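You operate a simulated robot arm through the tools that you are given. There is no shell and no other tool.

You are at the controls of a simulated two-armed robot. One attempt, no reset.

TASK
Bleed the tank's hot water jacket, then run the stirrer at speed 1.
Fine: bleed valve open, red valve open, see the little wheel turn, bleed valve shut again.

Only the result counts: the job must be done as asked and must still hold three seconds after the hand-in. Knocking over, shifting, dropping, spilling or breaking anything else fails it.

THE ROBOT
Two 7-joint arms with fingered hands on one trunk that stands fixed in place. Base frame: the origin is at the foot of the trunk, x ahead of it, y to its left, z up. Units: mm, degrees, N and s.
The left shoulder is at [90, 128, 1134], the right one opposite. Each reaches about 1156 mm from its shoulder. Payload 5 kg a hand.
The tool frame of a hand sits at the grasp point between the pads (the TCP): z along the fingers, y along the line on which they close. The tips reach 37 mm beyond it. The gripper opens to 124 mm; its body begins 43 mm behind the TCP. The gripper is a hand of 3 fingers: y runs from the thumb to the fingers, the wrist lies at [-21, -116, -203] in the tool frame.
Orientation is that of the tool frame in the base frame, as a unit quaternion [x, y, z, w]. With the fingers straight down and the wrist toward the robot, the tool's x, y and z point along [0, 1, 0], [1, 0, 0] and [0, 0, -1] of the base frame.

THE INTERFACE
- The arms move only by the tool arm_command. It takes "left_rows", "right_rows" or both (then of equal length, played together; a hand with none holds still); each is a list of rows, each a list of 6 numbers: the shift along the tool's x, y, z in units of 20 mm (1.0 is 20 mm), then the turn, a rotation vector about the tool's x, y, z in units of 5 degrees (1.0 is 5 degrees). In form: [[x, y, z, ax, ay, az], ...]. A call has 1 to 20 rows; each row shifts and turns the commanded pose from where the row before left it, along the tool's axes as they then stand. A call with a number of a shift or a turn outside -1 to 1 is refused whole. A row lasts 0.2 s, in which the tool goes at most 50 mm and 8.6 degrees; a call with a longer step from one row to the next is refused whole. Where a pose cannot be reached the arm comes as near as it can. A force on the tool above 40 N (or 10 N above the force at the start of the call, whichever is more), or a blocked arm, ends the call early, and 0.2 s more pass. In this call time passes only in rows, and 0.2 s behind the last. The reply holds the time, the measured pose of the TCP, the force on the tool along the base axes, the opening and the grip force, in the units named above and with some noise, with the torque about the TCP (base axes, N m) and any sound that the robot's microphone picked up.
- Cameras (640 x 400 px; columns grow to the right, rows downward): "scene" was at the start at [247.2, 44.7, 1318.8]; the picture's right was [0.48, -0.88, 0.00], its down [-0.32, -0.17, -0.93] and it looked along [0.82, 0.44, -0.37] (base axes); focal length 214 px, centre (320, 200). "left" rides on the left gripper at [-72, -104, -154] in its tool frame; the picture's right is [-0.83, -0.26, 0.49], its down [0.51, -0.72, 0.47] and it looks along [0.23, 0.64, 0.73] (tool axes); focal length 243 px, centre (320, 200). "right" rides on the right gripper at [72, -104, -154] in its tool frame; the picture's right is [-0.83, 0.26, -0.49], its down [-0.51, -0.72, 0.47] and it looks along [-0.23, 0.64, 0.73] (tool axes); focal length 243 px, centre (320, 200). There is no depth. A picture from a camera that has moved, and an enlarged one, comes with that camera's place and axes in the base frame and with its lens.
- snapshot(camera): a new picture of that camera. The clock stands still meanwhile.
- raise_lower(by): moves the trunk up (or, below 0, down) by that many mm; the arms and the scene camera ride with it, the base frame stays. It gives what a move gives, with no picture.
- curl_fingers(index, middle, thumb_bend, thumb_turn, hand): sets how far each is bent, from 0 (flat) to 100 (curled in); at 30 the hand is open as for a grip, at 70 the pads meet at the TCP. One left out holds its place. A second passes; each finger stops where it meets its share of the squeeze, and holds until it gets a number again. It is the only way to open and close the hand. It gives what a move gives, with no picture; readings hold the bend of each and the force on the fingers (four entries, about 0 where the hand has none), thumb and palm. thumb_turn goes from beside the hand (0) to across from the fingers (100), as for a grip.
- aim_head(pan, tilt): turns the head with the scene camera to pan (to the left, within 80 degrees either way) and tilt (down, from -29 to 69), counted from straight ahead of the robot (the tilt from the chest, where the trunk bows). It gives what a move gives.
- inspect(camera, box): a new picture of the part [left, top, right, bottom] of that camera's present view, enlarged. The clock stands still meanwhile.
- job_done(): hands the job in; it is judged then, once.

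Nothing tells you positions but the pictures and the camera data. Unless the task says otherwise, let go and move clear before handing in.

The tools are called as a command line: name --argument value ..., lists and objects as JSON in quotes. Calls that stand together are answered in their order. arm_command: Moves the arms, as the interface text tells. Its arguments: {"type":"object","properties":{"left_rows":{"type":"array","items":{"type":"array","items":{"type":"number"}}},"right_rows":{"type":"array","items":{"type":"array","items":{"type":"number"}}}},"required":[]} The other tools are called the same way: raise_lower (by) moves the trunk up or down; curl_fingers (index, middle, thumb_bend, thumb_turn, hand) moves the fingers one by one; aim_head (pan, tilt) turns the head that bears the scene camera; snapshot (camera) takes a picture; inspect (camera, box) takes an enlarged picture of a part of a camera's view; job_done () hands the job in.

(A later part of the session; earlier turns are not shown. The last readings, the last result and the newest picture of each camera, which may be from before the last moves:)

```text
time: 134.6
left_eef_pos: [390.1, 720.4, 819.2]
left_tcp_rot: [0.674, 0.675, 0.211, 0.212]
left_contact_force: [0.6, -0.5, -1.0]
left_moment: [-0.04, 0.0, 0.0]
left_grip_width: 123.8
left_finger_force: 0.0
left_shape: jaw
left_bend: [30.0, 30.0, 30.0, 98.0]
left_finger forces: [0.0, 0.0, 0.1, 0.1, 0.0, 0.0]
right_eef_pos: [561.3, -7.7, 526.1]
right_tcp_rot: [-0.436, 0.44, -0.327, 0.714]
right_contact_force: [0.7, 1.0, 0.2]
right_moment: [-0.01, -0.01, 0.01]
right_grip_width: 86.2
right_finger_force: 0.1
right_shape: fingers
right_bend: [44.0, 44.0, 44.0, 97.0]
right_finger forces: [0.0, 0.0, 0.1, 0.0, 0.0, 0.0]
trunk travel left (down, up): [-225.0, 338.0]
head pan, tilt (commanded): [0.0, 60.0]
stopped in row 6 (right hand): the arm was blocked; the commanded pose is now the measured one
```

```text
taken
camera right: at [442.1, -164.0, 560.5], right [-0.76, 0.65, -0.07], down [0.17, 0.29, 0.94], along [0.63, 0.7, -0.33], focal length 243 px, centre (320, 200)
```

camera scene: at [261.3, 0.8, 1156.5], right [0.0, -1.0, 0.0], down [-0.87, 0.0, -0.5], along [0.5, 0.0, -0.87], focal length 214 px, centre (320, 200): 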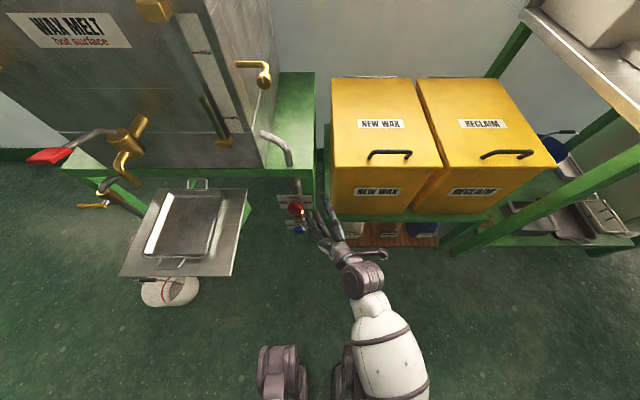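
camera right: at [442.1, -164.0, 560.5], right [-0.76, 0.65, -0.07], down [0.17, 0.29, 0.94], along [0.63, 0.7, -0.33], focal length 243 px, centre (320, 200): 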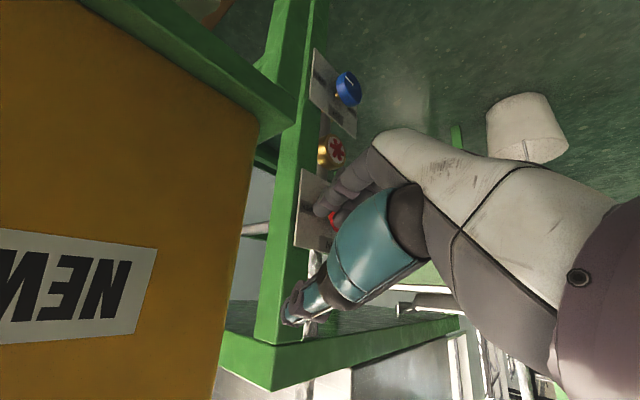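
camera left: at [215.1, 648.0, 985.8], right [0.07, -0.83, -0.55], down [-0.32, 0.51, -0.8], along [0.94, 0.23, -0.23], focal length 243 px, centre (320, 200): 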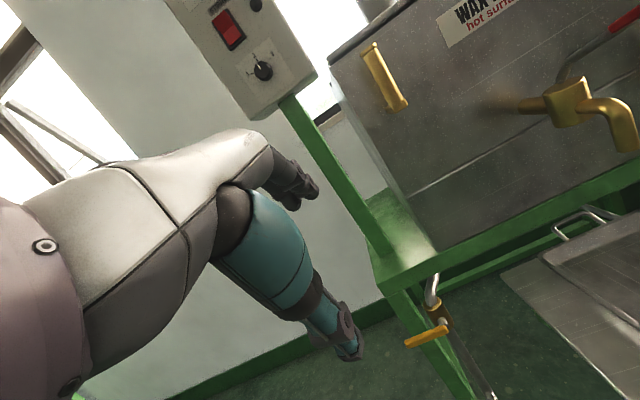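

The orientation is what I wanted, but the hand drifted toward the yellow stand's corner and stopped; forces are zero. I move it left and slightly back, in front of the red knob.

arm_command --right_rows '[[-0.6, 0.1, -0.6, 0, 0, 0], [-0.86, 0.84, 0.08, 0, 0, 0], [-0.86, 0.84, 0.08, 0, 0, 0], [-0.86, 0.84, 0.08, 0, 0, 0], [-0.86, 0.84, 0.08, 0, 0, 0]]'

snapshot --camera "scene"

snapshot --camera "right"

```text
time: 135.5
left_eef_pos: [390.7, 720.5, 818.9]
left_tcp_rot: [0.675, 0.674, 0.211, 0.213]
left_contact_force: [0.8, 0.0, -0.3]
left_moment: [0.01, 0.04, 0.01]
left_grip_width: 123.5
left_finger_force: 0.1
left_shape: jaw
left_bend: [30.0, 30.0, 30.0, 98.0]
left_finger forces: [0.1, 0.0, 0.0, 0.0, 0.1, 0.0]
right_eef_pos: [564.8, -19.1, 535.3]
right_tcp_rot: [-0.47, 0.366, -0.376, 0.71]
right_contact_force: [0.0, -0.3, 0.2]
right_moment: [0.01, -0.03, -0.03]
right_grip_width: 86.2
right_finger_force: 0.1
right_shape: fingers
right_bend: [44.0, 44.0, 44.0, 97.0]
right_finger forces: [0.0, 0.1, 0.0, 0.0, 0.0, 0.0]
trunk travel left (down, up): [-225.0, 338.0]
head pan, tilt (commanded): [0.0, 60.0]
stopped in row 4 (right hand): the arm was blocked; the commanded pose is now the measured one
```

```text
taken
camera scene: at [261.3, 0.8, 1156.6], right [0.0, -1.0, 0.0], down [-0.87, 0.0, -0.5], along [0.5, 0.0, -0.87], focal length 214 px, centre (320, 200)
```

scene: 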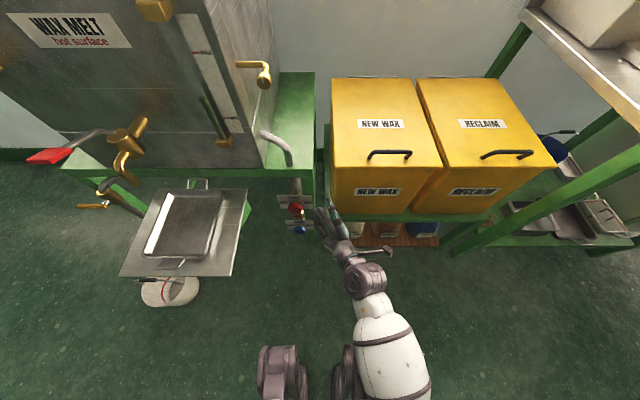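

```text
taken
camera right: at [444.5, -172.6, 576.6], right [-0.75, 0.61, -0.25], down [0.05, 0.43, 0.9], along [0.66, 0.67, -0.35], focal length 243 px, centre (320, 200)
```

right: 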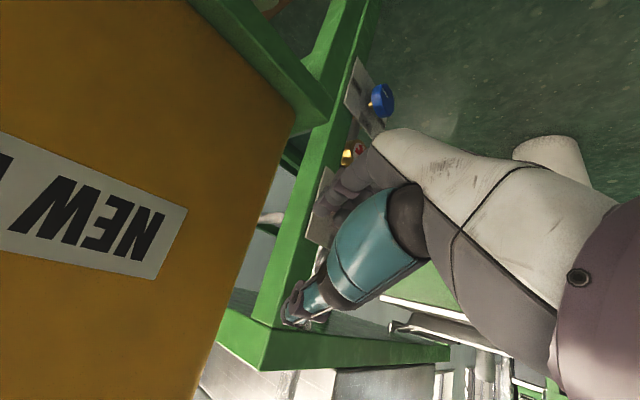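

The forearm meets my own trunk in that pose. I go back to the previous orientation and place, which also brings the wrist forward.

arm_command --right_rows '[[0, 0, 0, -0.976, -0.764, 0.15], [-0.5, 0.3, 0, -0.976, -0.764, 0.15], [-0.6, 0.43, -0.1, -0.976, -0.764, 0.15], [-0.67, 0.43, -0.18, -0.976, -0.764, 0.15], [-0.67, 0.43, -0.18, -0.976, -0.764, 0.15], [-0.67, 0.43, -0.18, 0, 0, 0]]'

snapshot --camera "scene"

```text
time: 136.9
left_eef_pos: [388.8, 720.1, 821.2]
left_tcp_rot: [0.675, 0.674, 0.213, 0.213]
left_contact_force: [0.0, -0.4, 0.4]
left_moment: [0.0, 0.01, 0.02]
left_grip_width: 123.8
left_finger_force: 0.0
left_shape: jaw
left_bend: [30.0, 30.0, 30.0, 98.0]
left_finger forces: [0.1, 0.0, 0.1, 0.0, 0.0, 0.0]
right_eef_pos: [509.7, 28.9, 496.2]
right_tcp_rot: [0.656, -0.334, 0.181, -0.653]
right_contact_force: [0.0, -0.9, -0.4]
right_moment: [0.02, 0.0, 0.01]
right_grip_width: 86.6
right_finger_force: 0.1
right_shape: fingers
right_bend: [44.0, 44.0, 44.0, 97.0]
right_finger forces: [0.0, 0.0, 0.0, 0.1, 0.0, 0.1]
trunk travel left (down, up): [-225.0, 338.0]
head pan, tilt (commanded): [0.0, 60.0]
```

```text
taken
camera scene: at [260.1, 0.6, 1158.6], right [0.0, -1.0, 0.0], down [-0.87, 0.0, -0.5], along [0.5, 0.0, -0.87], focal length 214 px, centre (320, 200)
```

scene: 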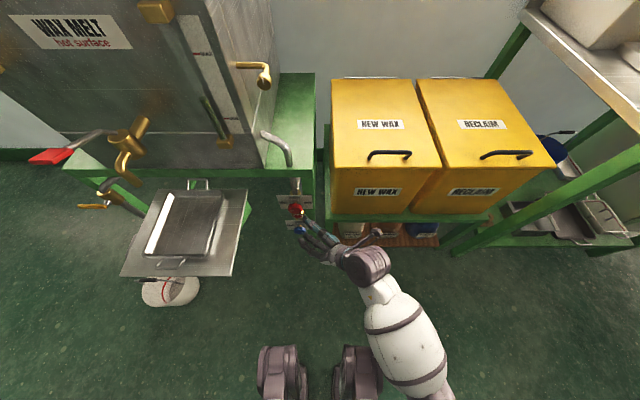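

Clear again. With the trunk this low the elbow conflicts with my own body, so I raise the trunk by 200 mm and will reach down with a straighter arm instead.

raise_lower --by 200

snapshot --camera "scene"

```text
time: 139.1
left_eef_pos: [389.0, 720.5, 1021.1]
left_tcp_rot: [0.675, 0.674, 0.213, 0.213]
left_contact_force: [0.6, -0.3, 0.9]
left_moment: [0.01, -0.01, -0.02]
left_grip_width: 123.8
left_finger_force: 0.1
left_shape: jaw
left_bend: [30.0, 30.0, 30.0, 98.0]
left_finger forces: [0.0, 0.0, 0.0, 0.0, 0.1, 0.0]
right_eef_pos: [511.4, 28.4, 696.8]
right_tcp_rot: [0.655, -0.334, 0.18, -0.653]
right_contact_force: [0.0, -0.7, -1.1]
right_moment: [0.0, 0.03, 0.04]
right_grip_width: 86.4
right_finger_force: 0.1
right_shape: fingers
right_bend: [44.0, 44.0, 44.0, 97.0]
right_finger forces: [0.0, 0.1, 0.0, 0.0, 0.0, 0.0]
trunk travel left (down, up): [-425.0, 138.0]
head pan, tilt (commanded): [0.0, 60.0]
```

```text
taken
camera scene: at [205.8, 0.5, 1366.9], right [0.0, -1.0, 0.0], down [-0.87, 0.0, -0.5], along [0.5, 0.0, -0.87], focal length 214 px, centre (320, 200)
```

scene: 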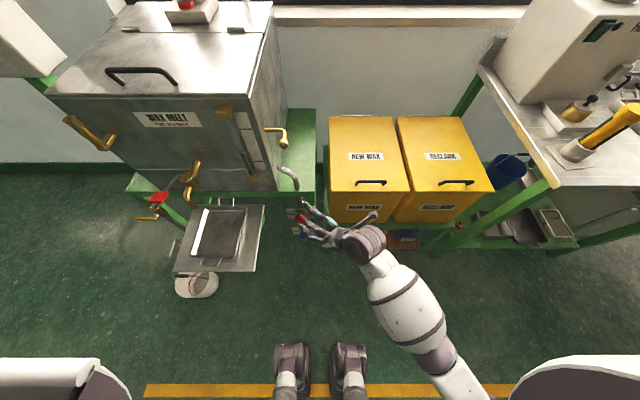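

The arm compensates properly again. Now I make the fingers point more forward (20° off the knob axis).

arm_command --right_rows '[[0, 0, 0, 0.43, 0.866, -0.06], [0, 0, 0, 0.43, 0.866, -0.06], [0, 0, 0, 0.43, 0.866, -0.06], [0, 0, 0, 0.43, 0.866, -0.06], [0, 0, 0, 0.43, 0.866, -0.06], [0, 0, 0, 0.43, 0.866, -0.06]]'

snapshot --camera "scene"

```text
time: 140.3
left_eef_pos: [389.7, 719.3, 1020.3]
left_tcp_rot: [0.674, 0.674, 0.213, 0.213]
left_contact_force: [-0.1, 0.5, 0.1]
left_moment: [0.01, -0.02, 0.04]
left_grip_width: 123.8
left_finger_force: 0.2
left_shape: jaw
left_bend: [30.0, 30.0, 30.0, 98.0]
left_finger forces: [0.0, 0.0, 0.0, 0.1, 0.0, 0.0]
right_eef_pos: [499.5, -61.3, 657.2]
right_tcp_rot: [0.654, -0.326, 0.351, -0.585]
right_contact_force: [0.1, 0.1, 0.0]
right_moment: [-0.01, 0.01, 0.01]
right_grip_width: 86.3
right_finger_force: 0.0
right_shape: fingers
right_bend: [44.0, 44.0, 44.0, 97.0]
right_finger forces: [0.1, 0.1, 0.1, 0.0, 0.0, 0.1]
trunk travel left (down, up): [-425.0, 138.0]
head pan, tilt (commanded): [0.0, 60.0]
stopped in row 6 (right hand): the arm was blocked; the commanded pose is now the measured one
```

```text
taken
camera scene: at [205.0, -1.0, 1366.4], right [0.0, -1.0, 0.0], down [-0.87, 0.0, -0.5], along [0.5, 0.0, -0.87], focal length 214 px, centre (320, 200)
```

scene: 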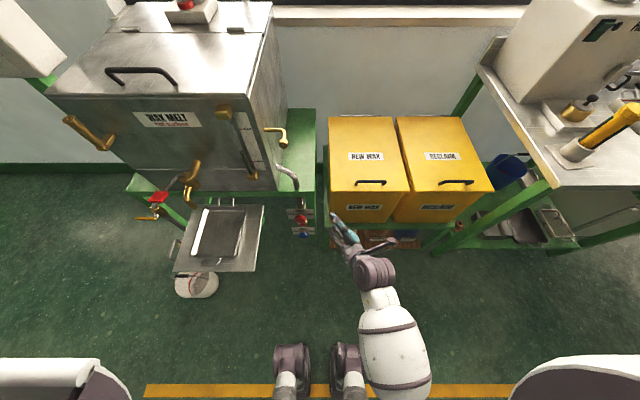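

Blocked again, most likely by my own body. Before choosing the next approach I need the yellow stand's exact place, so I measure its corner with zoomed views.

inspect --camera "scene" --box '[280, 100, 380, 260]'

snapshot --camera "right"

```text
2.50 times, centred on (330, 180) of scene
camera zoom: at [205.0, -1.0, 1366.4], right [0.0, -1.0, 0.0], down [-0.87, 0.0, -0.5], along [0.5, 0.0, -0.87], focal length 536 px, centre (295, 250)
```

zoom: 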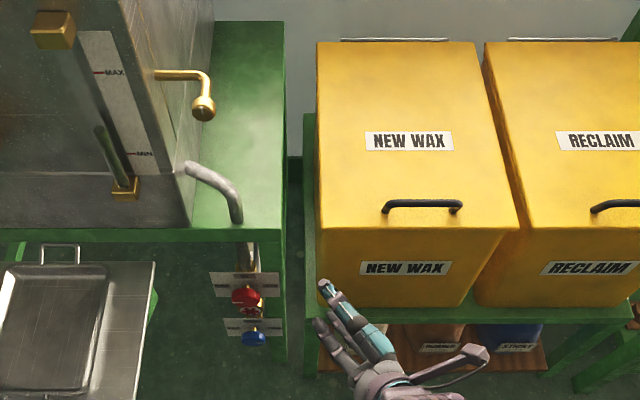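

```text
taken
camera right: at [411.5, -194.3, 777.6], right [-0.87, 0.41, -0.29], down [0.14, 0.75, 0.65], along [0.48, 0.52, -0.71], focal length 243 px, centre (320, 200)
```

right: 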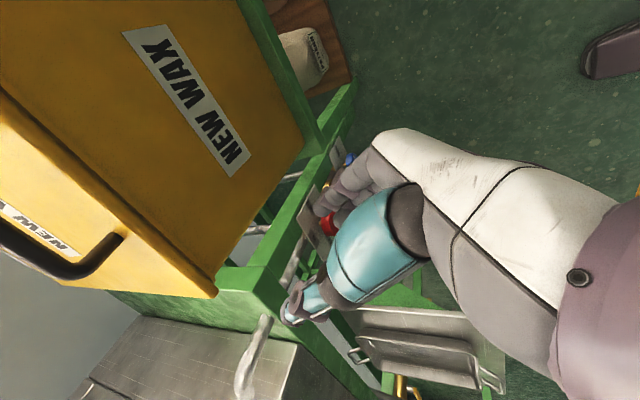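

The yellow box's front corner is really at about [627, -41, 701], so there is more room than I thought, and the block is only my own elbow with the arm tucked in. I return to the previous hand orientation with the elbow out and come closer to the red knob.

arm_command --right_rows '[[-0.88, 0.44, 0.9, -0.085, -0.75, 0.74], [-0.88, 0.44, 0.9, -0.085, -0.75, 0.74], [-0.88, 0.44, 0.9, -0.085, -0.75, 0.74], [-0.88, 0.44, 0.9, -0.085, -0.75, 0.74], [-0.88, 0.44, 0.9, 0, 0, 0]]'

snapshot --camera "scene"

```text
time: 141.5
left_eef_pos: [388.8, 720.8, 1020.4]
left_tcp_rot: [0.674, 0.674, 0.213, 0.213]
left_contact_force: [0.3, 0.2, 0.0]
left_moment: [0.03, -0.01, 0.01]
left_grip_width: 123.8
left_finger_force: 0.0
left_shape: jaw
left_bend: [30.0, 30.0, 30.0, 98.0]
left_finger forces: [0.1, 0.1, 0.0, 0.1, 0.0, 0.1]
right_eef_pos: [505.8, 62.8, 610.5]
right_tcp_rot: [0.656, -0.335, 0.18, -0.652]
right_contact_force: [-0.4, -0.4, -0.7]
right_moment: [-0.01, -0.01, 0.0]
right_grip_width: 86.5
right_finger_force: 0.1
right_shape: fingers
right_bend: [44.0, 44.0, 44.0, 97.0]
right_finger forces: [0.1, 0.0, 0.0, 0.0, 0.1, 0.0]
trunk travel left (down, up): [-425.0, 138.0]
head pan, tilt (commanded): [0.0, 60.0]
```

```text
taken
camera scene: at [205.6, 1.6, 1366.9], right [0.0, -1.0, 0.0], down [-0.87, 0.0, -0.5], along [0.5, 0.0, -0.87], focal length 214 px, centre (320, 200)
```

scene: 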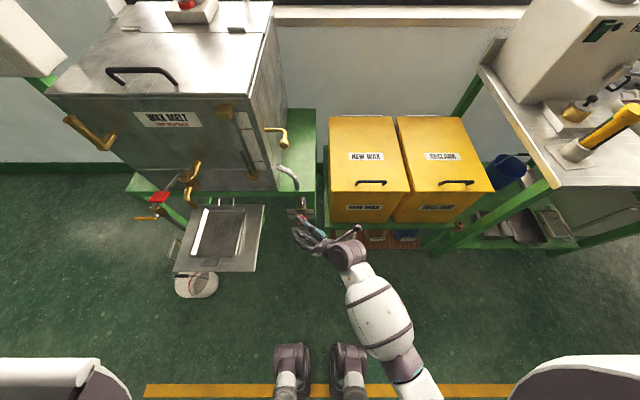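

Good. I test here, in free space, how far the clockwise swing about the knob axis can go.

arm_command --right_rows '[[0, 0, 0, 0.712, -0.2026, 0.672], [0, 0, 0, 0.712, -0.2026, 0.672], [0, 0, 0, 0.712, -0.2026, 0.672], [0, 0, 0, 0.712, -0.2026, 0.672], [0, 0, 0, 0.712, -0.2026, 0.672], [0, 0, 0, 0.712, -0.2026, 0.672], [0, 0, 0, 0.712, -0.2026, 0.672], [0, 0, 0, 0.712, -0.2026, 0.672], [0, 0, 0, 0.712, -0.2026, 0.672], [0, 0, 0, 0.712, -0.2026, 0.672], [0, 0, 0, 0.712, -0.2026, 0.672], [0, 0, 0, 0.712, -0.2026, 0.672]]'

snapshot --camera "scene"

```text
time: 144.1
left_eef_pos: [390.2, 720.3, 1022.7]
left_tcp_rot: [0.675, 0.674, 0.213, 0.213]
left_contact_force: [-0.6, 0.1, 0.4]
left_moment: [0.02, 0.0, 0.01]
left_grip_width: 123.8
left_finger_force: 0.1
left_shape: jaw
left_bend: [30.0, 30.0, 30.0, 98.0]
left_finger forces: [0.1, 0.1, 0.1, 0.0, 0.0, 0.1]
right_eef_pos: [507.8, 63.8, 612.4]
right_tcp_rot: [-0.242, 0.38, 0.011, 0.893]
right_contact_force: [-0.1, 0.1, -0.4]
right_moment: [-0.01, -0.04, -0.01]
right_grip_width: 86.4
right_finger_force: 0.0
right_shape: fingers
right_bend: [44.0, 44.0, 44.0, 97.0]
right_finger forces: [0.0, 0.0, 0.0, 0.0, 0.0, 0.0]
trunk travel left (down, up): [-425.0, 138.0]
head pan, tilt (commanded): [0.0, 60.0]
```

```text
taken
camera scene: at [206.0, 0.8, 1366.9], right [0.0, -1.0, 0.0], down [-0.87, 0.0, -0.5], along [0.5, 0.0, -0.87], focal length 214 px, centre (320, 200)
```

scene: 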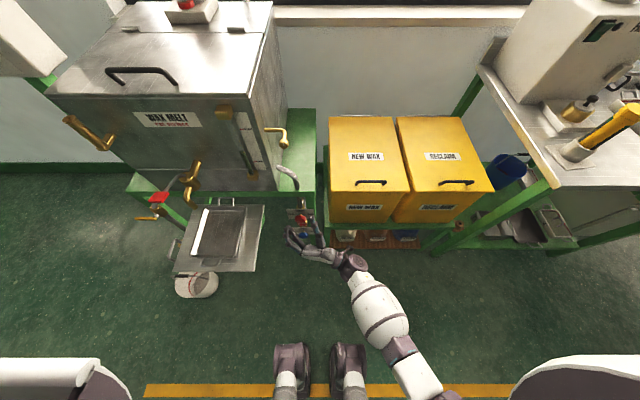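

60° of clockwise swing is fully reachable. Testing 30° more.

arm_command --right_rows '[[0, 0, 0, 0.712, -0.2026, 0.672], [0, 0, 0, 0.712, -0.2026, 0.672], [0, 0, 0, 0.712, -0.2026, 0.672], [0, 0, 0, 0.712, -0.2026, 0.672], [0, 0, 0, 0.712, -0.2026, 0.672], [0, 0, 0, 0.712, -0.2026, 0.672]]'

snapshot --camera "right"

```text
time: 145.5
left_eef_pos: [388.9, 720.6, 1021.4]
left_tcp_rot: [0.674, 0.674, 0.213, 0.213]
left_contact_force: [-0.1, 0.5, 0.0]
left_moment: [0.0, 0.03, 0.01]
left_grip_width: 123.8
left_finger_force: 0.0
left_shape: jaw
left_bend: [30.0, 30.0, 30.0, 98.0]
left_finger forces: [0.1, 0.1, 0.0, 0.1, 0.1, 0.1]
right_eef_pos: [506.4, 63.6, 611.7]
right_tcp_rot: [-0.002, 0.364, 0.107, 0.925]
right_contact_force: [0.9, 0.5, -0.2]
right_moment: [0.02, 0.02, -0.01]
right_grip_width: 86.4
right_finger_force: 0.0
right_shape: fingers
right_bend: [44.0, 44.0, 44.0, 97.0]
right_finger forces: [0.0, 0.0, 0.0, 0.0, 0.0, 0.0]
trunk travel left (down, up): [-425.0, 138.0]
head pan, tilt (commanded): [0.0, 60.0]
```

```text
taken
camera right: at [477.9, -37.2, 443.1], right [-0.97, 0.05, 0.22], down [0.1, -0.77, 0.63], along [0.2, 0.64, 0.74], focal length 243 px, centre (320, 200)
```

right: 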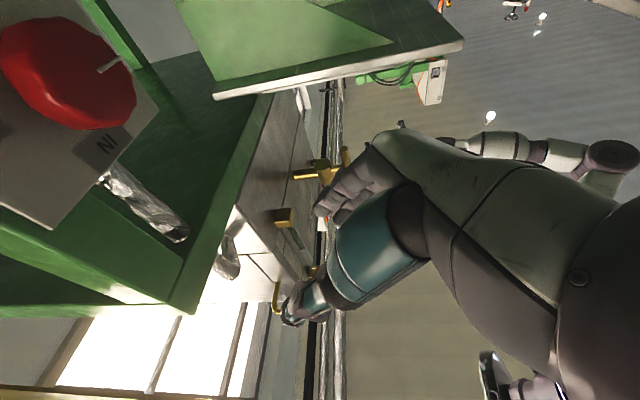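

The whole 90° stroke is reachable. I return to the stroke's start, narrow the hand opening to about 72 mm, and go to a standoff in front-right of the red knob.

arm_command --right_rows '[[0, 0, 0, -0.997, 0.284, -0.941], [0, 0, 0, -0.997, 0.284, -0.941], [0, 0, 0, -0.997, 0.284, -0.941], [0, 0, 0, -0.997, 0.284, -0.941], [0, 0, 0, -0.997, 0.284, -0.941], [0, 0, 0, -0.997, 0.284, -0.941], [0, 0, 0, -0.997, 0.284, -0.941], [0, 0, 0, -0.997, 0.284, -0.941], [0, 0, 0, -0.997, 0.284, -0.941], [0, 0, 0, -0.997, 0.284, -0.941], [0, 0, 0, -0.997, 0.284, -0.941], [0, 0, 0, -0.997, 0.284, -0.941], [0, 0, 0, -0.7, 0.2, -0.66]]'

curl_fingers --hand "right" --index 49 --middle 49 --thumb_bend 49

snapshot --camera "scene"

```text
time: 148.3
left_eef_pos: [389.1, 720.0, 1021.4]
left_tcp_rot: [0.674, 0.675, 0.213, 0.213]
left_contact_force: [0.6, 0.1, -0.7]
left_moment: [-0.05, 0.01, -0.01]
left_grip_width: 123.9
left_finger_force: 0.0
left_shape: jaw
left_bend: [30.0, 30.0, 30.0, 98.0]
left_finger forces: [0.0, 0.0, 0.1, 0.0, 0.0, 0.0]
right_eef_pos: [507.0, 63.5, 611.9]
right_tcp_rot: [-0.651, 0.337, -0.178, 0.657]
right_contact_force: [0.5, 0.7, -0.4]
right_moment: [-0.02, -0.01, -0.01]
right_grip_width: 86.5
right_finger_force: 0.0
right_shape: fingers
right_bend: [44.0, 44.0, 44.0, 97.0]
right_finger forces: [0.0, 0.0, 0.1, 0.1, 0.0, 0.0]
trunk travel left (down, up): [-425.0, 138.0]
head pan, tilt (commanded): [0.0, 60.0]
```

```text
time: 149.3
left_eef_pos: [389.7, 720.4, 1020.9]
left_tcp_rot: [0.674, 0.675, 0.212, 0.212]
left_contact_force: [-0.2, 0.2, 0.1]
left_moment: [0.0, -0.03, 0.0]
left_grip_width: 124.0
left_finger_force: 0.0
left_shape: jaw
left_bend: [30.0, 30.0, 30.0, 98.0]
left_finger forces: [0.0, 0.0, 0.1, 0.0, 0.0, 0.0]
right_eef_pos: [507.6, 63.7, 610.6]
right_tcp_rot: [-0.65, 0.337, -0.178, 0.657]
right_contact_force: [0.7, -0.5, 0.1]
right_moment: [0.0, 0.02, -0.02]
right_grip_width: 71.4
right_finger_force: 0.0
right_shape: fingers
right_bend: [49.0, 49.0, 49.0, 98.0]
right_finger forces: [0.1, 0.0, 0.0, 0.0, 0.0, 0.0]
trunk travel left (down, up): [-425.0, 138.0]
head pan, tilt (commanded): [0.0, 60.0]
```

```text
taken
camera scene: at [205.7, 0.6, 1366.9], right [0.0, -1.0, 0.0], down [-0.87, 0.0, -0.5], along [0.5, 0.0, -0.87], focal length 214 px, centre (320, 200)
```

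scene: 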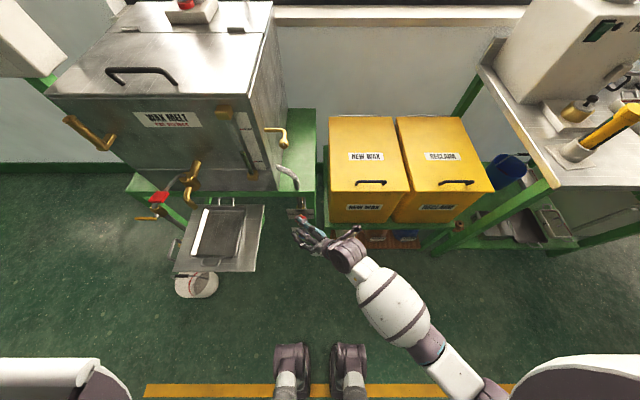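

arm_command --right_rows '[[0.69, 0.86, -0.08, 0, 0, 0], [0.69, 0.86, -0.08, 0, 0, 0], [0.69, 0.86, -0.08, 0, 0, 0], [0.69, 0.86, -0.08, 0, 0, 0], [0.69, 0.86, -0.08, 0, 0, 0], [0.69, 0.86, -0.08, 0, 0, 0], [0.69, 0.86, -0.08, 0, 0, 0]]'

snapshot --camera "right"

inspect --camera "scene" --box '[270, 190, 370, 270]'

```text
time: 150.9
left_eef_pos: [389.4, 720.1, 1021.0]
left_tcp_rot: [0.675, 0.674, 0.213, 0.212]
left_contact_force: [0.1, 0.2, -0.4]
left_moment: [0.05, -0.01, 0.04]
left_grip_width: 123.8
left_finger_force: 0.1
left_shape: jaw
left_bend: [30.0, 30.0, 30.0, 98.0]
left_finger forces: [0.1, 0.0, 0.0, 0.1, 0.0, 0.0]
right_eef_pos: [544.8, 0.6, 473.8]
right_tcp_rot: [-0.65, 0.337, -0.177, 0.658]
right_contact_force: [0.8, 0.6, -1.2]
right_moment: [-0.02, 0.0, 0.0]
right_grip_width: 71.4
right_finger_force: 0.1
right_shape: fingers
right_bend: [49.0, 49.0, 49.0, 98.0]
right_finger forces: [0.1, 0.0, 0.1, 0.0, 0.0, 0.0]
trunk travel left (down, up): [-425.0, 138.0]
head pan, tilt (commanded): [0.0, 60.0]
```

```text
taken
camera right: at [516.0, -171.4, 572.3], right [-0.97, 0.22, -0.04], down [0.1, 0.62, 0.78], along [0.2, 0.75, -0.63], focal length 243 px, centre (320, 200)
```

right: 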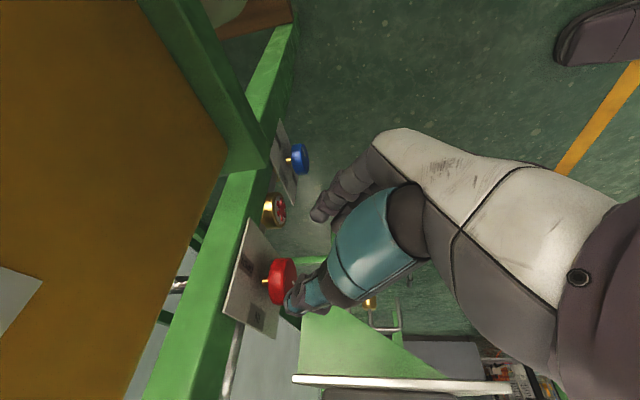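

```text
5.00 times, centred on (320, 230) of scene
camera zoom: at [206.3, 0.3, 1366.8], right [0.0, -1.0, 0.0], down [-0.87, 0.0, -0.5], along [0.5, 0.0, -0.87], focal length 1072 px, centre (320, 50)
```

zoom: 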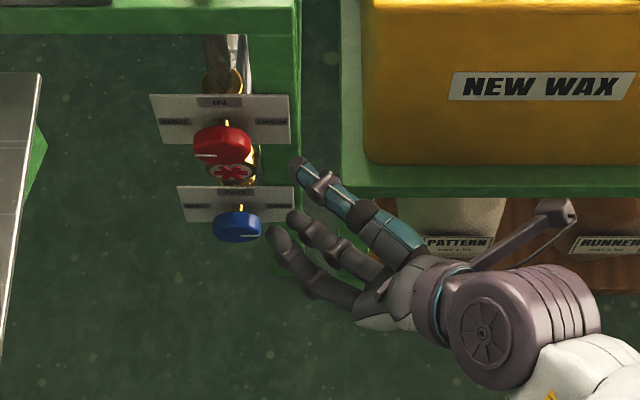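

inspect --camera "right" --box '[220, 170, 340, 340]'

```text
2.35 times, centred on (280, 255) of right
camera zoom: at [516.0, -171.4, 572.3], right [-0.97, 0.22, -0.04], down [0.1, 0.62, 0.78], along [0.2, 0.75, -0.63], focal length 571 px, centre (414, 71)
```

zoom: 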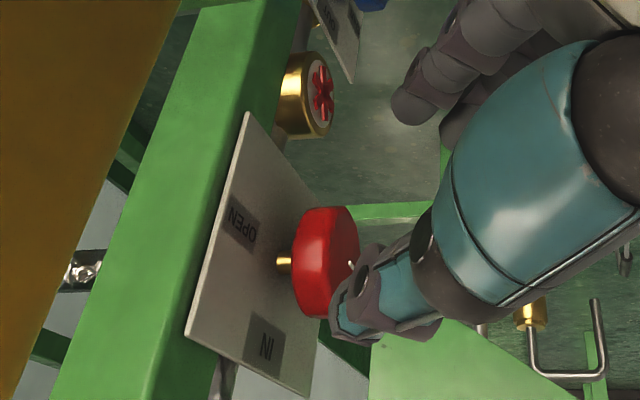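

The red knob spans x 615-643, centred near [629, 91, 466], with the plate at x≈651. I advance along the finger direction, leaving the tips short of the plate.

arm_command --right_rows '[[0, 0, 0.96, 0, 0, 0], [0, 0, 0.96, 0, 0, 0], [0, 0, 0.96, 0, 0, 0]]'

inspect --camera "right" --box '[220, 170, 340, 340]'

inspect --camera "scene" --box '[270, 190, 370, 270]'

```text
time: 151.7
left_eef_pos: [389.7, 719.9, 1021.8]
left_tcp_rot: [0.674, 0.674, 0.213, 0.213]
left_contact_force: [0.0, -0.8, 0.0]
left_moment: [-0.05, 0.0, -0.04]
left_grip_width: 123.8
left_finger_force: 0.1
left_shape: jaw
left_bend: [30.0, 30.0, 30.0, 98.0]
left_finger forces: [0.2, 0.1, 0.0, 0.0, 0.0, 0.0]
right_eef_pos: [583.2, 44.5, 470.9]
right_tcp_rot: [-0.651, 0.336, -0.177, 0.657]
right_contact_force: [-0.4, 0.6, 0.9]
right_moment: [0.02, -0.03, 0.0]
right_grip_width: 71.3
right_finger_force: 0.1
right_shape: fingers
right_bend: [49.0, 49.0, 49.0, 98.0]
right_finger forces: [0.0, 0.0, 0.1, 0.0, 0.1, 0.0]
trunk travel left (down, up): [-425.0, 138.0]
head pan, tilt (commanded): [0.0, 60.0]
```

```text
2.35 times, centred on (280, 255) of right
camera zoom: at [553.7, -128.2, 569.1], right [-0.97, 0.22, -0.04], down [0.1, 0.62, 0.78], along [0.2, 0.75, -0.63], focal length 571 px, centre (414, 71)
```

zoom: 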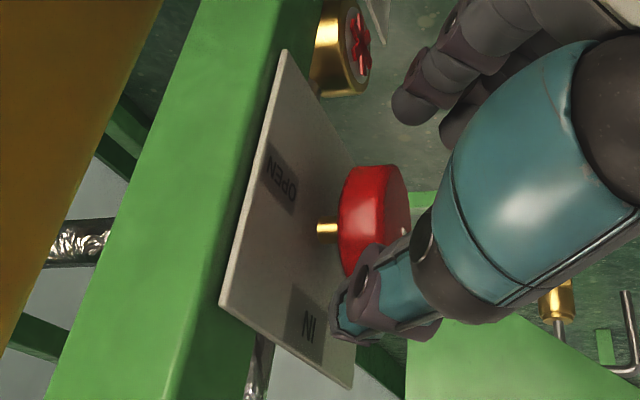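

```text
5.00 times, centred on (320, 230) of scene
camera zoom: at [206.2, 1.0, 1366.8], right [0.0, -1.0, 0.0], down [-0.87, 0.0, -0.5], along [0.5, 0.0, -0.87], focal length 1072 px, centre (320, 50)
```

zoom: 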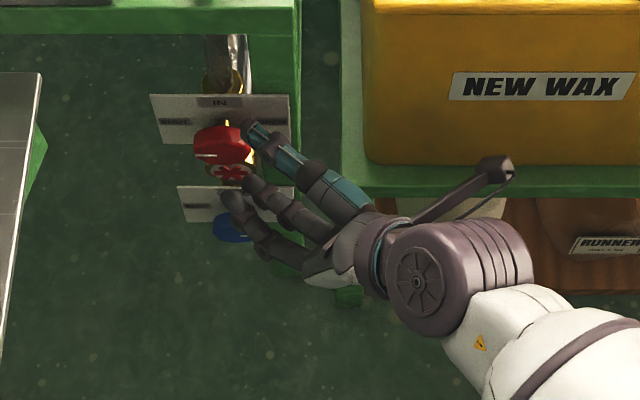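

At this 47° slant the thumb would reach the plate before both fingers are on the knob. I back off a little and turn the fingers more toward the knob axis, where the arm has more room now.

arm_command --right_rows '[[0, 0, -0.9, 0, 0, 0], [0, 0, -0.9, 0, 0, 0], [0, 0, 0, 0.5, 0.735, -0.3], [0, 0, 0, 0.5, 0.735, -0.3], [0, 0, 0, 0.5, 0.735, -0.3], [0, 0, 0, 0.5, 0.735, -0.3]]'

inspect --camera "scene" --box '[270, 190, 370, 270]'

snapshot --camera "scene"

```text
time: 153.1
left_eef_pos: [388.8, 720.7, 1021.2]
left_tcp_rot: [0.675, 0.674, 0.212, 0.213]
left_contact_force: [-0.2, 0.2, 0.6]
left_moment: [-0.01, -0.05, 0.0]
left_grip_width: 123.6
left_finger_force: 0.1
left_shape: jaw
left_bend: [30.0, 30.0, 30.0, 98.0]
left_finger forces: [0.0, 0.1, 0.1, 0.1, 0.0, 0.0]
right_eef_pos: [558.9, 17.5, 474.9]
right_tcp_rot: [-0.58, 0.366, -0.322, 0.652]
right_contact_force: [-0.3, -1.6, 0.4]
right_moment: [0.0, 0.0, 0.02]
right_grip_width: 71.5
right_finger_force: 0.1
right_shape: fingers
right_bend: [49.0, 49.0, 49.0, 98.0]
right_finger forces: [0.1, 0.0, 0.1, 0.1, 0.1, 0.0]
trunk travel left (down, up): [-425.0, 138.0]
head pan, tilt (commanded): [0.0, 60.0]
```

```text
5.00 times, centred on (320, 230) of scene
camera zoom: at [205.4, 1.2, 1367.0], right [0.0, -1.0, 0.0], down [-0.87, 0.0, -0.5], along [0.5, 0.0, -0.87], focal length 1072 px, centre (320, 50)
```

zoom: 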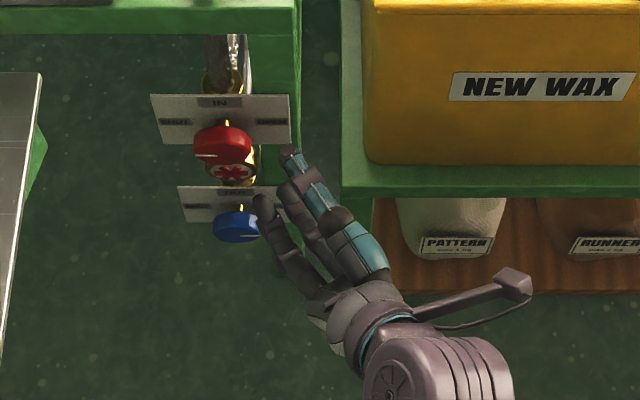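

```text
taken
camera scene: at [205.4, 1.2, 1367.0], right [0.0, -1.0, 0.0], down [-0.87, 0.0, -0.5], along [0.5, 0.0, -0.87], focal length 214 px, centre (320, 200)
```

scene: 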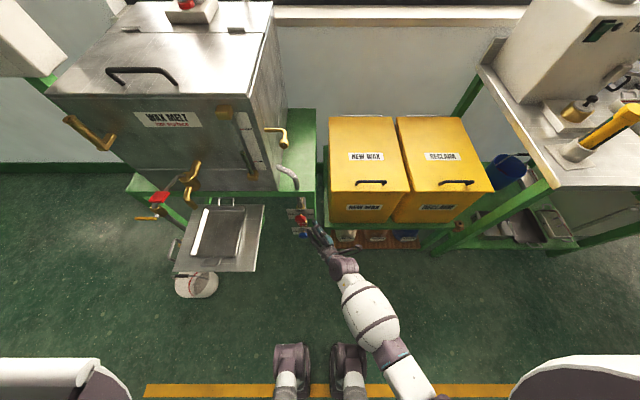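

That worked without conflict. I try another 16° of yaw to get the fingers almost along the knob axis.

arm_command --right_rows '[[0, 0, 0, 0.083, 0.79, -0.047], [0, 0, 0, 0.083, 0.79, -0.047], [0, 0, 0, 0.083, 0.79, -0.047], [0, 0, 0, 0.083, 0.79, -0.047]]'

inspect --camera "scene" --box '[270, 190, 370, 270]'

```text
time: 154.1
left_eef_pos: [389.0, 719.4, 1019.2]
left_tcp_rot: [0.674, 0.675, 0.213, 0.212]
left_contact_force: [-0.4, 0.7, 0.6]
left_moment: [0.01, -0.02, -0.01]
left_grip_width: 123.5
left_finger_force: 0.1
left_shape: jaw
left_bend: [30.0, 30.0, 30.0, 98.0]
left_finger forces: [0.0, 0.1, 0.0, 0.0, 0.0, 0.0]
right_eef_pos: [572.6, -94.9, 456.3]
right_tcp_rot: [0.582, -0.38, 0.434, -0.573]
right_contact_force: [0.1, -0.2, 0.1]
right_moment: [0.01, 0.01, -0.02]
right_grip_width: 71.5
right_finger_force: 0.0
right_shape: fingers
right_bend: [49.0, 49.0, 49.0, 98.0]
right_finger forces: [0.0, 0.0, 0.0, 0.1, 0.1, 0.0]
trunk travel left (down, up): [-425.0, 138.0]
head pan, tilt (commanded): [0.0, 60.0]
stopped in row 4 (right hand): the arm was blocked; the commanded pose is now the measured one
```

```text
5.00 times, centred on (320, 230) of scene
camera zoom: at [206.0, 0.8, 1365.8], right [0.0, -1.0, 0.0], down [-0.87, 0.0, -0.5], along [0.5, 0.0, -0.87], focal length 1072 px, centre (320, 50)
```

zoom: 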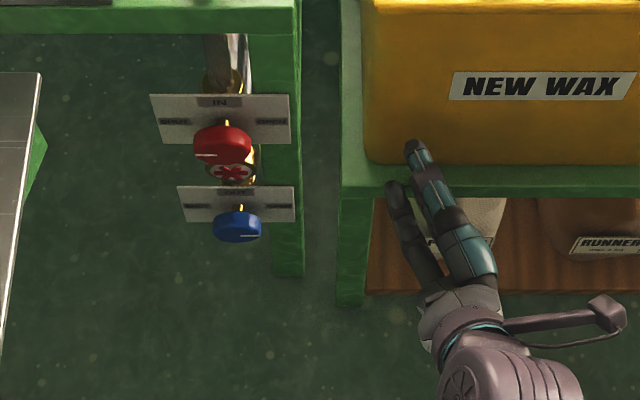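

That last bit made the arm jump aside (no contact). I go back to the 31° slant pose.

arm_command --right_rows '[[-0.9, -0.21, 0.1, 0.083, -0.79, 0.7], [-0.9, -0.21, 0.2, 0.083, -0.79, 0.7], [-0.9, -0.21, 0.22, 0.083, -0.79, 0.7], [-0.9, -0.21, 0.22, 0, 0, 0], [-0.9, -0.21, 0.22, 0, 0, 0], [-0.9, -0.21, 0.22, 0, 0, 0]]'

inspect --camera "scene" --box '[270, 190, 370, 270]'

```text
time: 155.5
left_eef_pos: [388.8, 720.5, 1021.3]
left_tcp_rot: [0.675, 0.674, 0.212, 0.213]
left_contact_force: [-0.3, 0.4, 0.4]
left_moment: [-0.01, 0.01, 0.02]
left_grip_width: 123.8
left_finger_force: 0.0
left_shape: jaw
left_bend: [30.0, 30.0, 30.0, 98.0]
left_finger forces: [0.0, 0.0, 0.0, 0.0, 0.0, 0.0]
right_eef_pos: [542.3, 9.6, 490.8]
right_tcp_rot: [-0.579, 0.366, -0.323, 0.653]
right_contact_force: [0.5, -0.1, 0.9]
right_moment: [-0.03, 0.0, 0.0]
right_grip_width: 71.2
right_finger_force: 0.0
right_shape: fingers
right_bend: [49.0, 49.0, 49.0, 98.0]
right_finger forces: [0.1, 0.2, 0.0, 0.1, 0.1, 0.0]
trunk travel left (down, up): [-425.0, 138.0]
head pan, tilt (commanded): [0.0, 60.0]
```

```text
5.00 times, centred on (320, 230) of scene
camera zoom: at [205.5, 1.2, 1367.0], right [0.0, -1.0, 0.0], down [-0.87, 0.0, -0.5], along [0.5, 0.0, -0.87], focal length 1072 px, centre (320, 50)
```

zoom: 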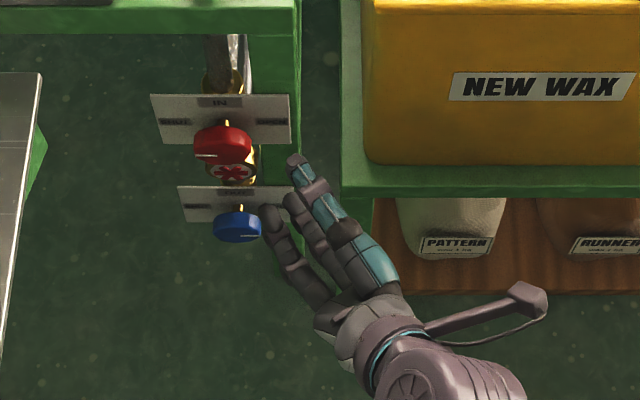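

I test the clockwise swing in this pose in free space before gripping.

arm_command --right_rows '[[0, 0, 0, 0.5246, -0.005, 0.8508], [0, 0, 0, 0.5246, -0.005, 0.8508], [0, 0, 0, 0.5246, -0.005, 0.8508], [0, 0, 0, 0.5246, -0.005, 0.8508], [0, 0, 0, 0.5246, -0.005, 0.8508], [0, 0, 0, 0.5246, -0.005, 0.8508], [0, 0, 0, 0.5246, -0.005, 0.8508], [0, 0, 0, 0.5246, -0.005, 0.8508], [0, 0, 0, 0.5246, -0.005, 0.8508], [0, 0, 0, 0.5246, -0.005, 0.8508]]'

inspect --camera "scene" --box '[270, 190, 370, 270]'

```text
time: 157.7
left_eef_pos: [389.5, 720.3, 1021.0]
left_tcp_rot: [0.675, 0.674, 0.212, 0.212]
left_contact_force: [0.2, 0.3, -0.6]
left_moment: [-0.02, 0.02, -0.01]
left_grip_width: 123.6
left_finger_force: 0.1
left_shape: jaw
left_bend: [30.0, 30.0, 30.0, 98.0]
left_finger forces: [0.0, 0.0, 0.0, 0.0, 0.0, 0.0]
right_eef_pos: [543.4, 12.9, 490.0]
right_tcp_rot: [-0.251, 0.467, -0.137, 0.837]
right_contact_force: [0.1, 0.4, 0.8]
right_moment: [0.01, -0.01, 0.03]
right_grip_width: 71.5
right_finger_force: 0.0
right_shape: fingers
right_bend: [49.0, 49.0, 49.0, 98.0]
right_finger forces: [0.0, 0.0, 0.0, 0.1, 0.1, 0.1]
trunk travel left (down, up): [-425.0, 138.0]
head pan, tilt (commanded): [0.0, 60.0]
```

```text
5.00 times, centred on (320, 230) of scene
camera zoom: at [206.1, 0.5, 1366.9], right [0.0, -1.0, 0.0], down [-0.87, 0.0, -0.5], along [0.5, 0.0, -0.87], focal length 1072 px, centre (320, 50)
```

zoom: 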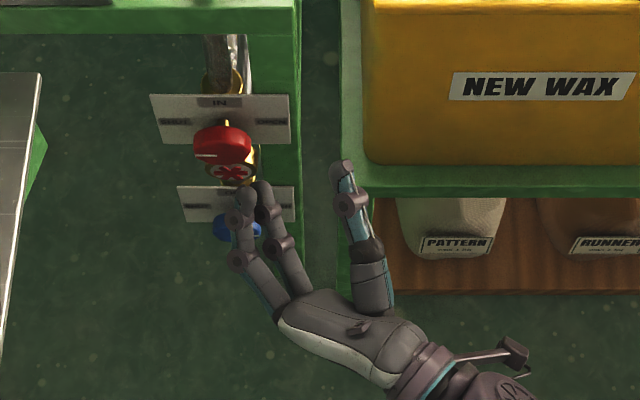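

arm_command --right_rows '[[0, 0, 0, 0.5246, -0.005, 0.8508], [0, 0, 0, 0.5246, -0.005, 0.8508], [0, 0, 0, 0.5246, -0.005, 0.8508], [0, 0, 0, 0.5246, -0.005, 0.8508], [0, 0, 0, 0.5246, -0.005, 0.8508], [0, 0, 0, 0.5246, -0.005, 0.8508], [0, 0, 0, 0.5246, -0.005, 0.8508], [0, 0, 0, 0.5246, -0.005, 0.8508]]'

inspect --camera "scene" --box '[270, 190, 370, 270]'

```text
time: 159.5
left_eef_pos: [389.4, 719.9, 1021.0]
left_tcp_rot: [0.674, 0.674, 0.213, 0.212]
left_contact_force: [-0.2, -0.3, -0.7]
left_moment: [-0.01, 0.01, -0.02]
left_grip_width: 123.6
left_finger_force: 0.1
left_shape: jaw
left_bend: [30.0, 30.0, 30.0, 98.0]
left_finger forces: [0.0, 0.0, 0.0, 0.0, 0.0, 0.1]
right_eef_pos: [543.4, 11.0, 490.1]
right_tcp_rot: [0.05, 0.486, 0.032, 0.872]
right_contact_force: [-0.4, 0.3, -0.3]
right_moment: [0.02, 0.01, -0.03]
right_grip_width: 71.4
right_finger_force: 0.1
right_shape: fingers
right_bend: [49.0, 49.0, 49.0, 98.0]
right_finger forces: [0.1, 0.1, 0.0, 0.1, 0.0, 0.0]
trunk travel left (down, up): [-425.0, 138.0]
head pan, tilt (commanded): [0.0, 60.0]
```

```text
5.00 times, centred on (320, 230) of scene
camera zoom: at [206.2, 0.8, 1366.8], right [0.0, -1.0, 0.0], down [-0.87, 0.0, -0.5], along [0.5, 0.0, -0.87], focal length 1072 px, centre (320, 50)
```

zoom: 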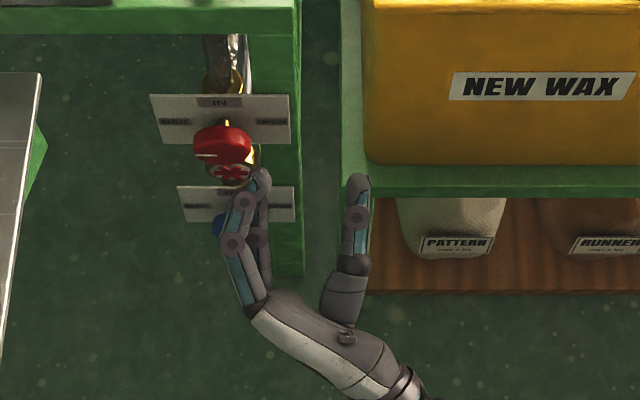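

The whole 90° stroke is reachable in this pose too. I return to its start and go to the approach line for the red knob.

arm_command --right_rows '[[0, 0, 0, -0.614, 0.006, -0.996], [0, 0, 0, -0.614, 0.006, -0.996], [0, 0, 0, -0.614, 0.006, -0.996], [0, 0, 0, -0.614, 0.006, -0.996], [0, 0, 0, -0.614, 0.006, -0.996], [0, 0, 0, -0.614, 0.006, -0.996], [0, 0, 0, -0.614, 0.006, -0.996], [0, 0, 0, -0.614, 0.006, -0.996], [0, 0, 0, -0.614, 0.006, -0.996], [0, 0, 0, -0.614, 0.006, -0.996], [0, 0, 0, -0.614, 0.006, -0.996], [0, 0, 0, -0.614, 0.006, -0.996], [0, 0, 0, -0.614, 0.006, -0.996], [0, 0, 0, -0.614, 0.006, -0.996], [0, 0, 0, -0.614, 0.006, -0.996], [-0.51, 0.83, 0.6, 0, 0, 0], [-0.51, 0.83, 0.6, 0, 0, 0]]'

inspect --camera "scene" --box '[270, 190, 370, 270]'

inspect --camera "right" --box '[200, 150, 360, 330]'

```text
time: 163.1
left_eef_pos: [389.3, 720.7, 1020.9]
left_tcp_rot: [0.675, 0.674, 0.213, 0.213]
left_contact_force: [0.0, 0.2, 0.4]
left_moment: [-0.01, -0.03, -0.02]
left_grip_width: 123.8
left_finger_force: 0.1
left_shape: jaw
left_bend: [30.0, 30.0, 30.0, 98.0]
left_finger forces: [0.1, 0.0, 0.1, 0.0, 0.0, 0.0]
right_eef_pos: [552.8, 45.7, 461.8]
right_tcp_rot: [-0.568, 0.371, -0.315, 0.664]
right_contact_force: [0.3, 0.0, -0.5]
right_moment: [0.01, 0.0, 0.01]
right_grip_width: 71.2
right_finger_force: 0.0
right_shape: fingers
right_bend: [49.0, 49.0, 49.0, 98.0]
right_finger forces: [0.0, 0.0, 0.1, 0.0, 0.1, 0.0]
trunk travel left (down, up): [-425.0, 138.0]
head pan, tilt (commanded): [0.0, 60.0]
```

```text
5.00 times, centred on (320, 230) of scene
camera zoom: at [205.8, 1.0, 1366.9], right [0.0, -1.0, 0.0], down [-0.87, 0.0, -0.5], along [0.5, 0.0, -0.87], focal length 1072 px, centre (320, 50)
```

zoom: 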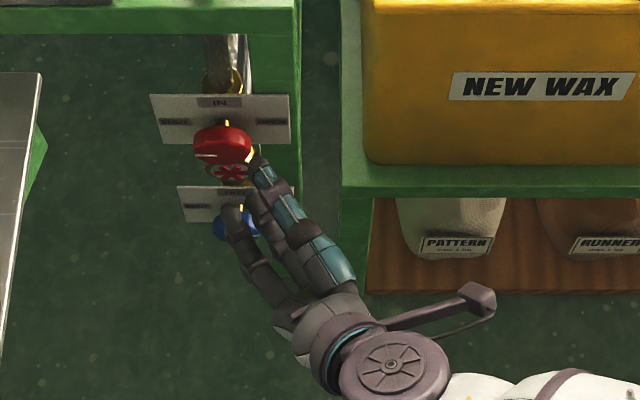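

```text
2.22 times, centred on (280, 240) of right
camera zoom: at [461.8, -111.6, 542.8], right [-0.86, 0.48, -0.19], down [0.14, 0.56, 0.82], along [0.5, 0.67, -0.54], focal length 539 px, centre (409, 111)
```

zoom: 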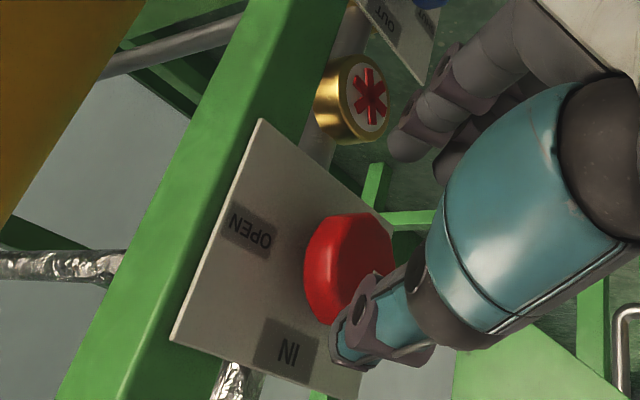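

Alignment looks right: thumb will pass over the top of the knob and the fingers beneath it. Advancing 62 mm.

arm_command --right_rows '[[0, 0, 0.775, 0, 0, 0], [0, 0, 0.775, 0, 0, 0], [0, 0, 0.775, 0, 0, 0], [0, 0, 0.775, 0, 0, 0]]'

inspect --camera "scene" --box '[280, 200, 340, 250]'

inspect --camera "right" --box '[200, 150, 360, 330]'

```text
time: 164.1
left_eef_pos: [390.3, 720.9, 1021.6]
left_tcp_rot: [0.674, 0.675, 0.213, 0.212]
left_contact_force: [0.0, -0.2, -0.3]
left_moment: [-0.03, -0.01, 0.04]
left_grip_width: 124.0
left_finger_force: 0.1
left_shape: jaw
left_bend: [30.0, 30.0, 30.0, 98.0]
left_finger forces: [0.0, 0.0, 0.1, 0.0, 0.0, 0.0]
right_eef_pos: [604.8, 79.6, 466.1]
right_tcp_rot: [-0.568, 0.371, -0.315, 0.664]
right_contact_force: [0.5, 0.5, -0.1]
right_moment: [-0.02, 0.06, 0.01]
right_grip_width: 71.5
right_finger_force: 0.0
right_shape: fingers
right_bend: [49.0, 49.0, 49.0, 98.0]
right_finger forces: [0.0, 0.0, 0.0, 0.0, 0.0, 0.0]
trunk travel left (down, up): [-425.0, 138.0]
head pan, tilt (commanded): [0.0, 60.0]
```

```text
8.00 times, centred on (310, 225) of scene
camera zoom: at [206.1, 0.8, 1366.8], right [0.0, -1.0, 0.0], down [-0.87, 0.0, -0.5], along [0.5, 0.0, -0.87], focal length 1716 px, centre (400, 0)
```

zoom: 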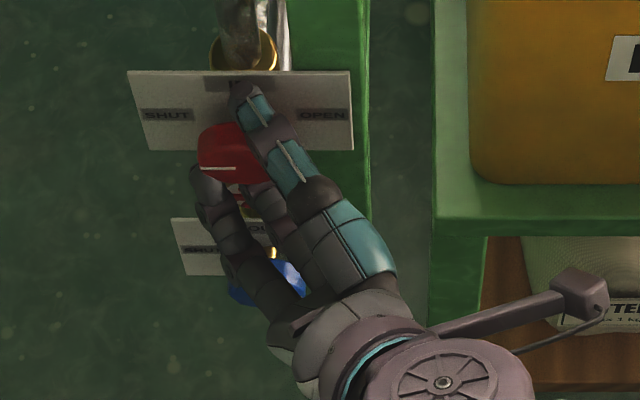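

```text
2.22 times, centred on (280, 240) of right
camera zoom: at [513.6, -79.3, 547.1], right [-0.86, 0.48, -0.19], down [0.14, 0.56, 0.82], along [0.5, 0.68, -0.54], focal length 539 px, centre (409, 111)
```

zoom: 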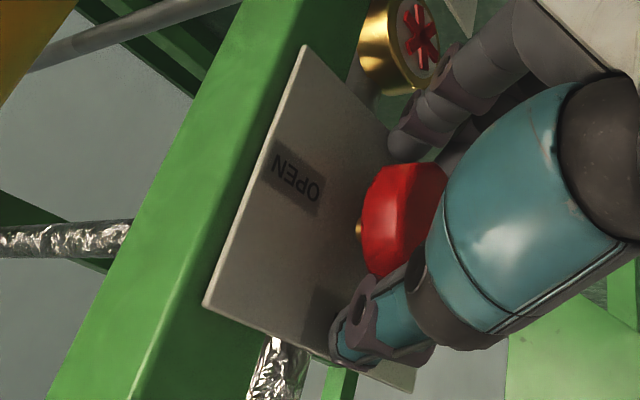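

Thumb is over the top and the fingers are below the knob. Closing the grip.

curl_fingers --hand "right" --index 66 --middle 66 --thumb_bend 66

inspect --camera "scene" --box '[280, 200, 340, 250]'

inspect --camera "right" --box '[200, 150, 360, 330]'

```text
time: 165.1
left_eef_pos: [390.4, 719.7, 1021.1]
left_tcp_rot: [0.675, 0.674, 0.212, 0.212]
left_contact_force: [-1.1, 0.1, 0.7]
left_moment: [0.02, 0.02, 0.01]
left_grip_width: 123.8
left_finger_force: 0.0
left_shape: jaw
left_bend: [30.0, 30.0, 30.0, 98.0]
left_finger forces: [0.0, 0.0, 0.1, 0.0, 0.0, 0.0]
right_eef_pos: [603.8, 78.0, 466.1]
right_tcp_rot: [-0.568, 0.371, -0.315, 0.664]
right_contact_force: [3.0, 3.9, -3.7]
right_moment: [-0.01, 0.0, 0.04]
right_grip_width: 50.1
right_finger_force: 15.2
right_shape: fingers
right_bend: [57.0, 61.0, 57.0, 99.0]
right_finger forces: [10.0, 7.0, 0.0, 0.1, 13.2, 0.1]
trunk travel left (down, up): [-425.0, 138.0]
head pan, tilt (commanded): [0.0, 60.0]
```

```text
8.00 times, centred on (310, 225) of scene
camera zoom: at [206.3, 0.7, 1366.8], right [0.0, -1.0, 0.0], down [-0.87, 0.0, -0.5], along [0.5, 0.0, -0.87], focal length 1716 px, centre (400, 0)
```

zoom: 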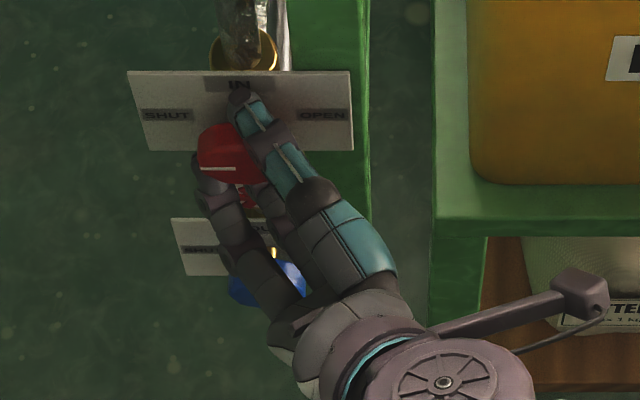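

```text
2.22 times, centred on (280, 240) of right
camera zoom: at [513.8, -79.5, 547.2], right [-0.86, 0.48, -0.19], down [0.14, 0.56, 0.82], along [0.5, 0.68, -0.54], focal length 539 px, centre (409, 111)
```

zoom: 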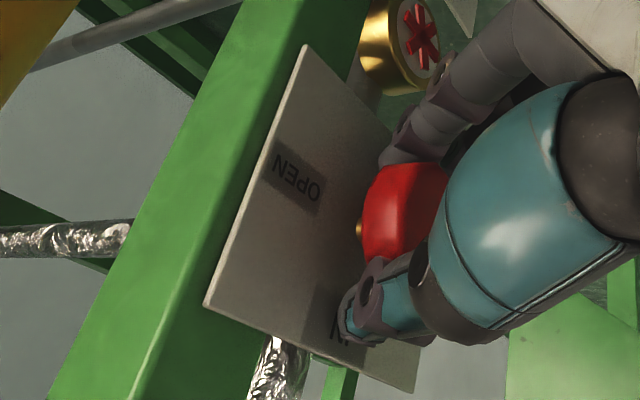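

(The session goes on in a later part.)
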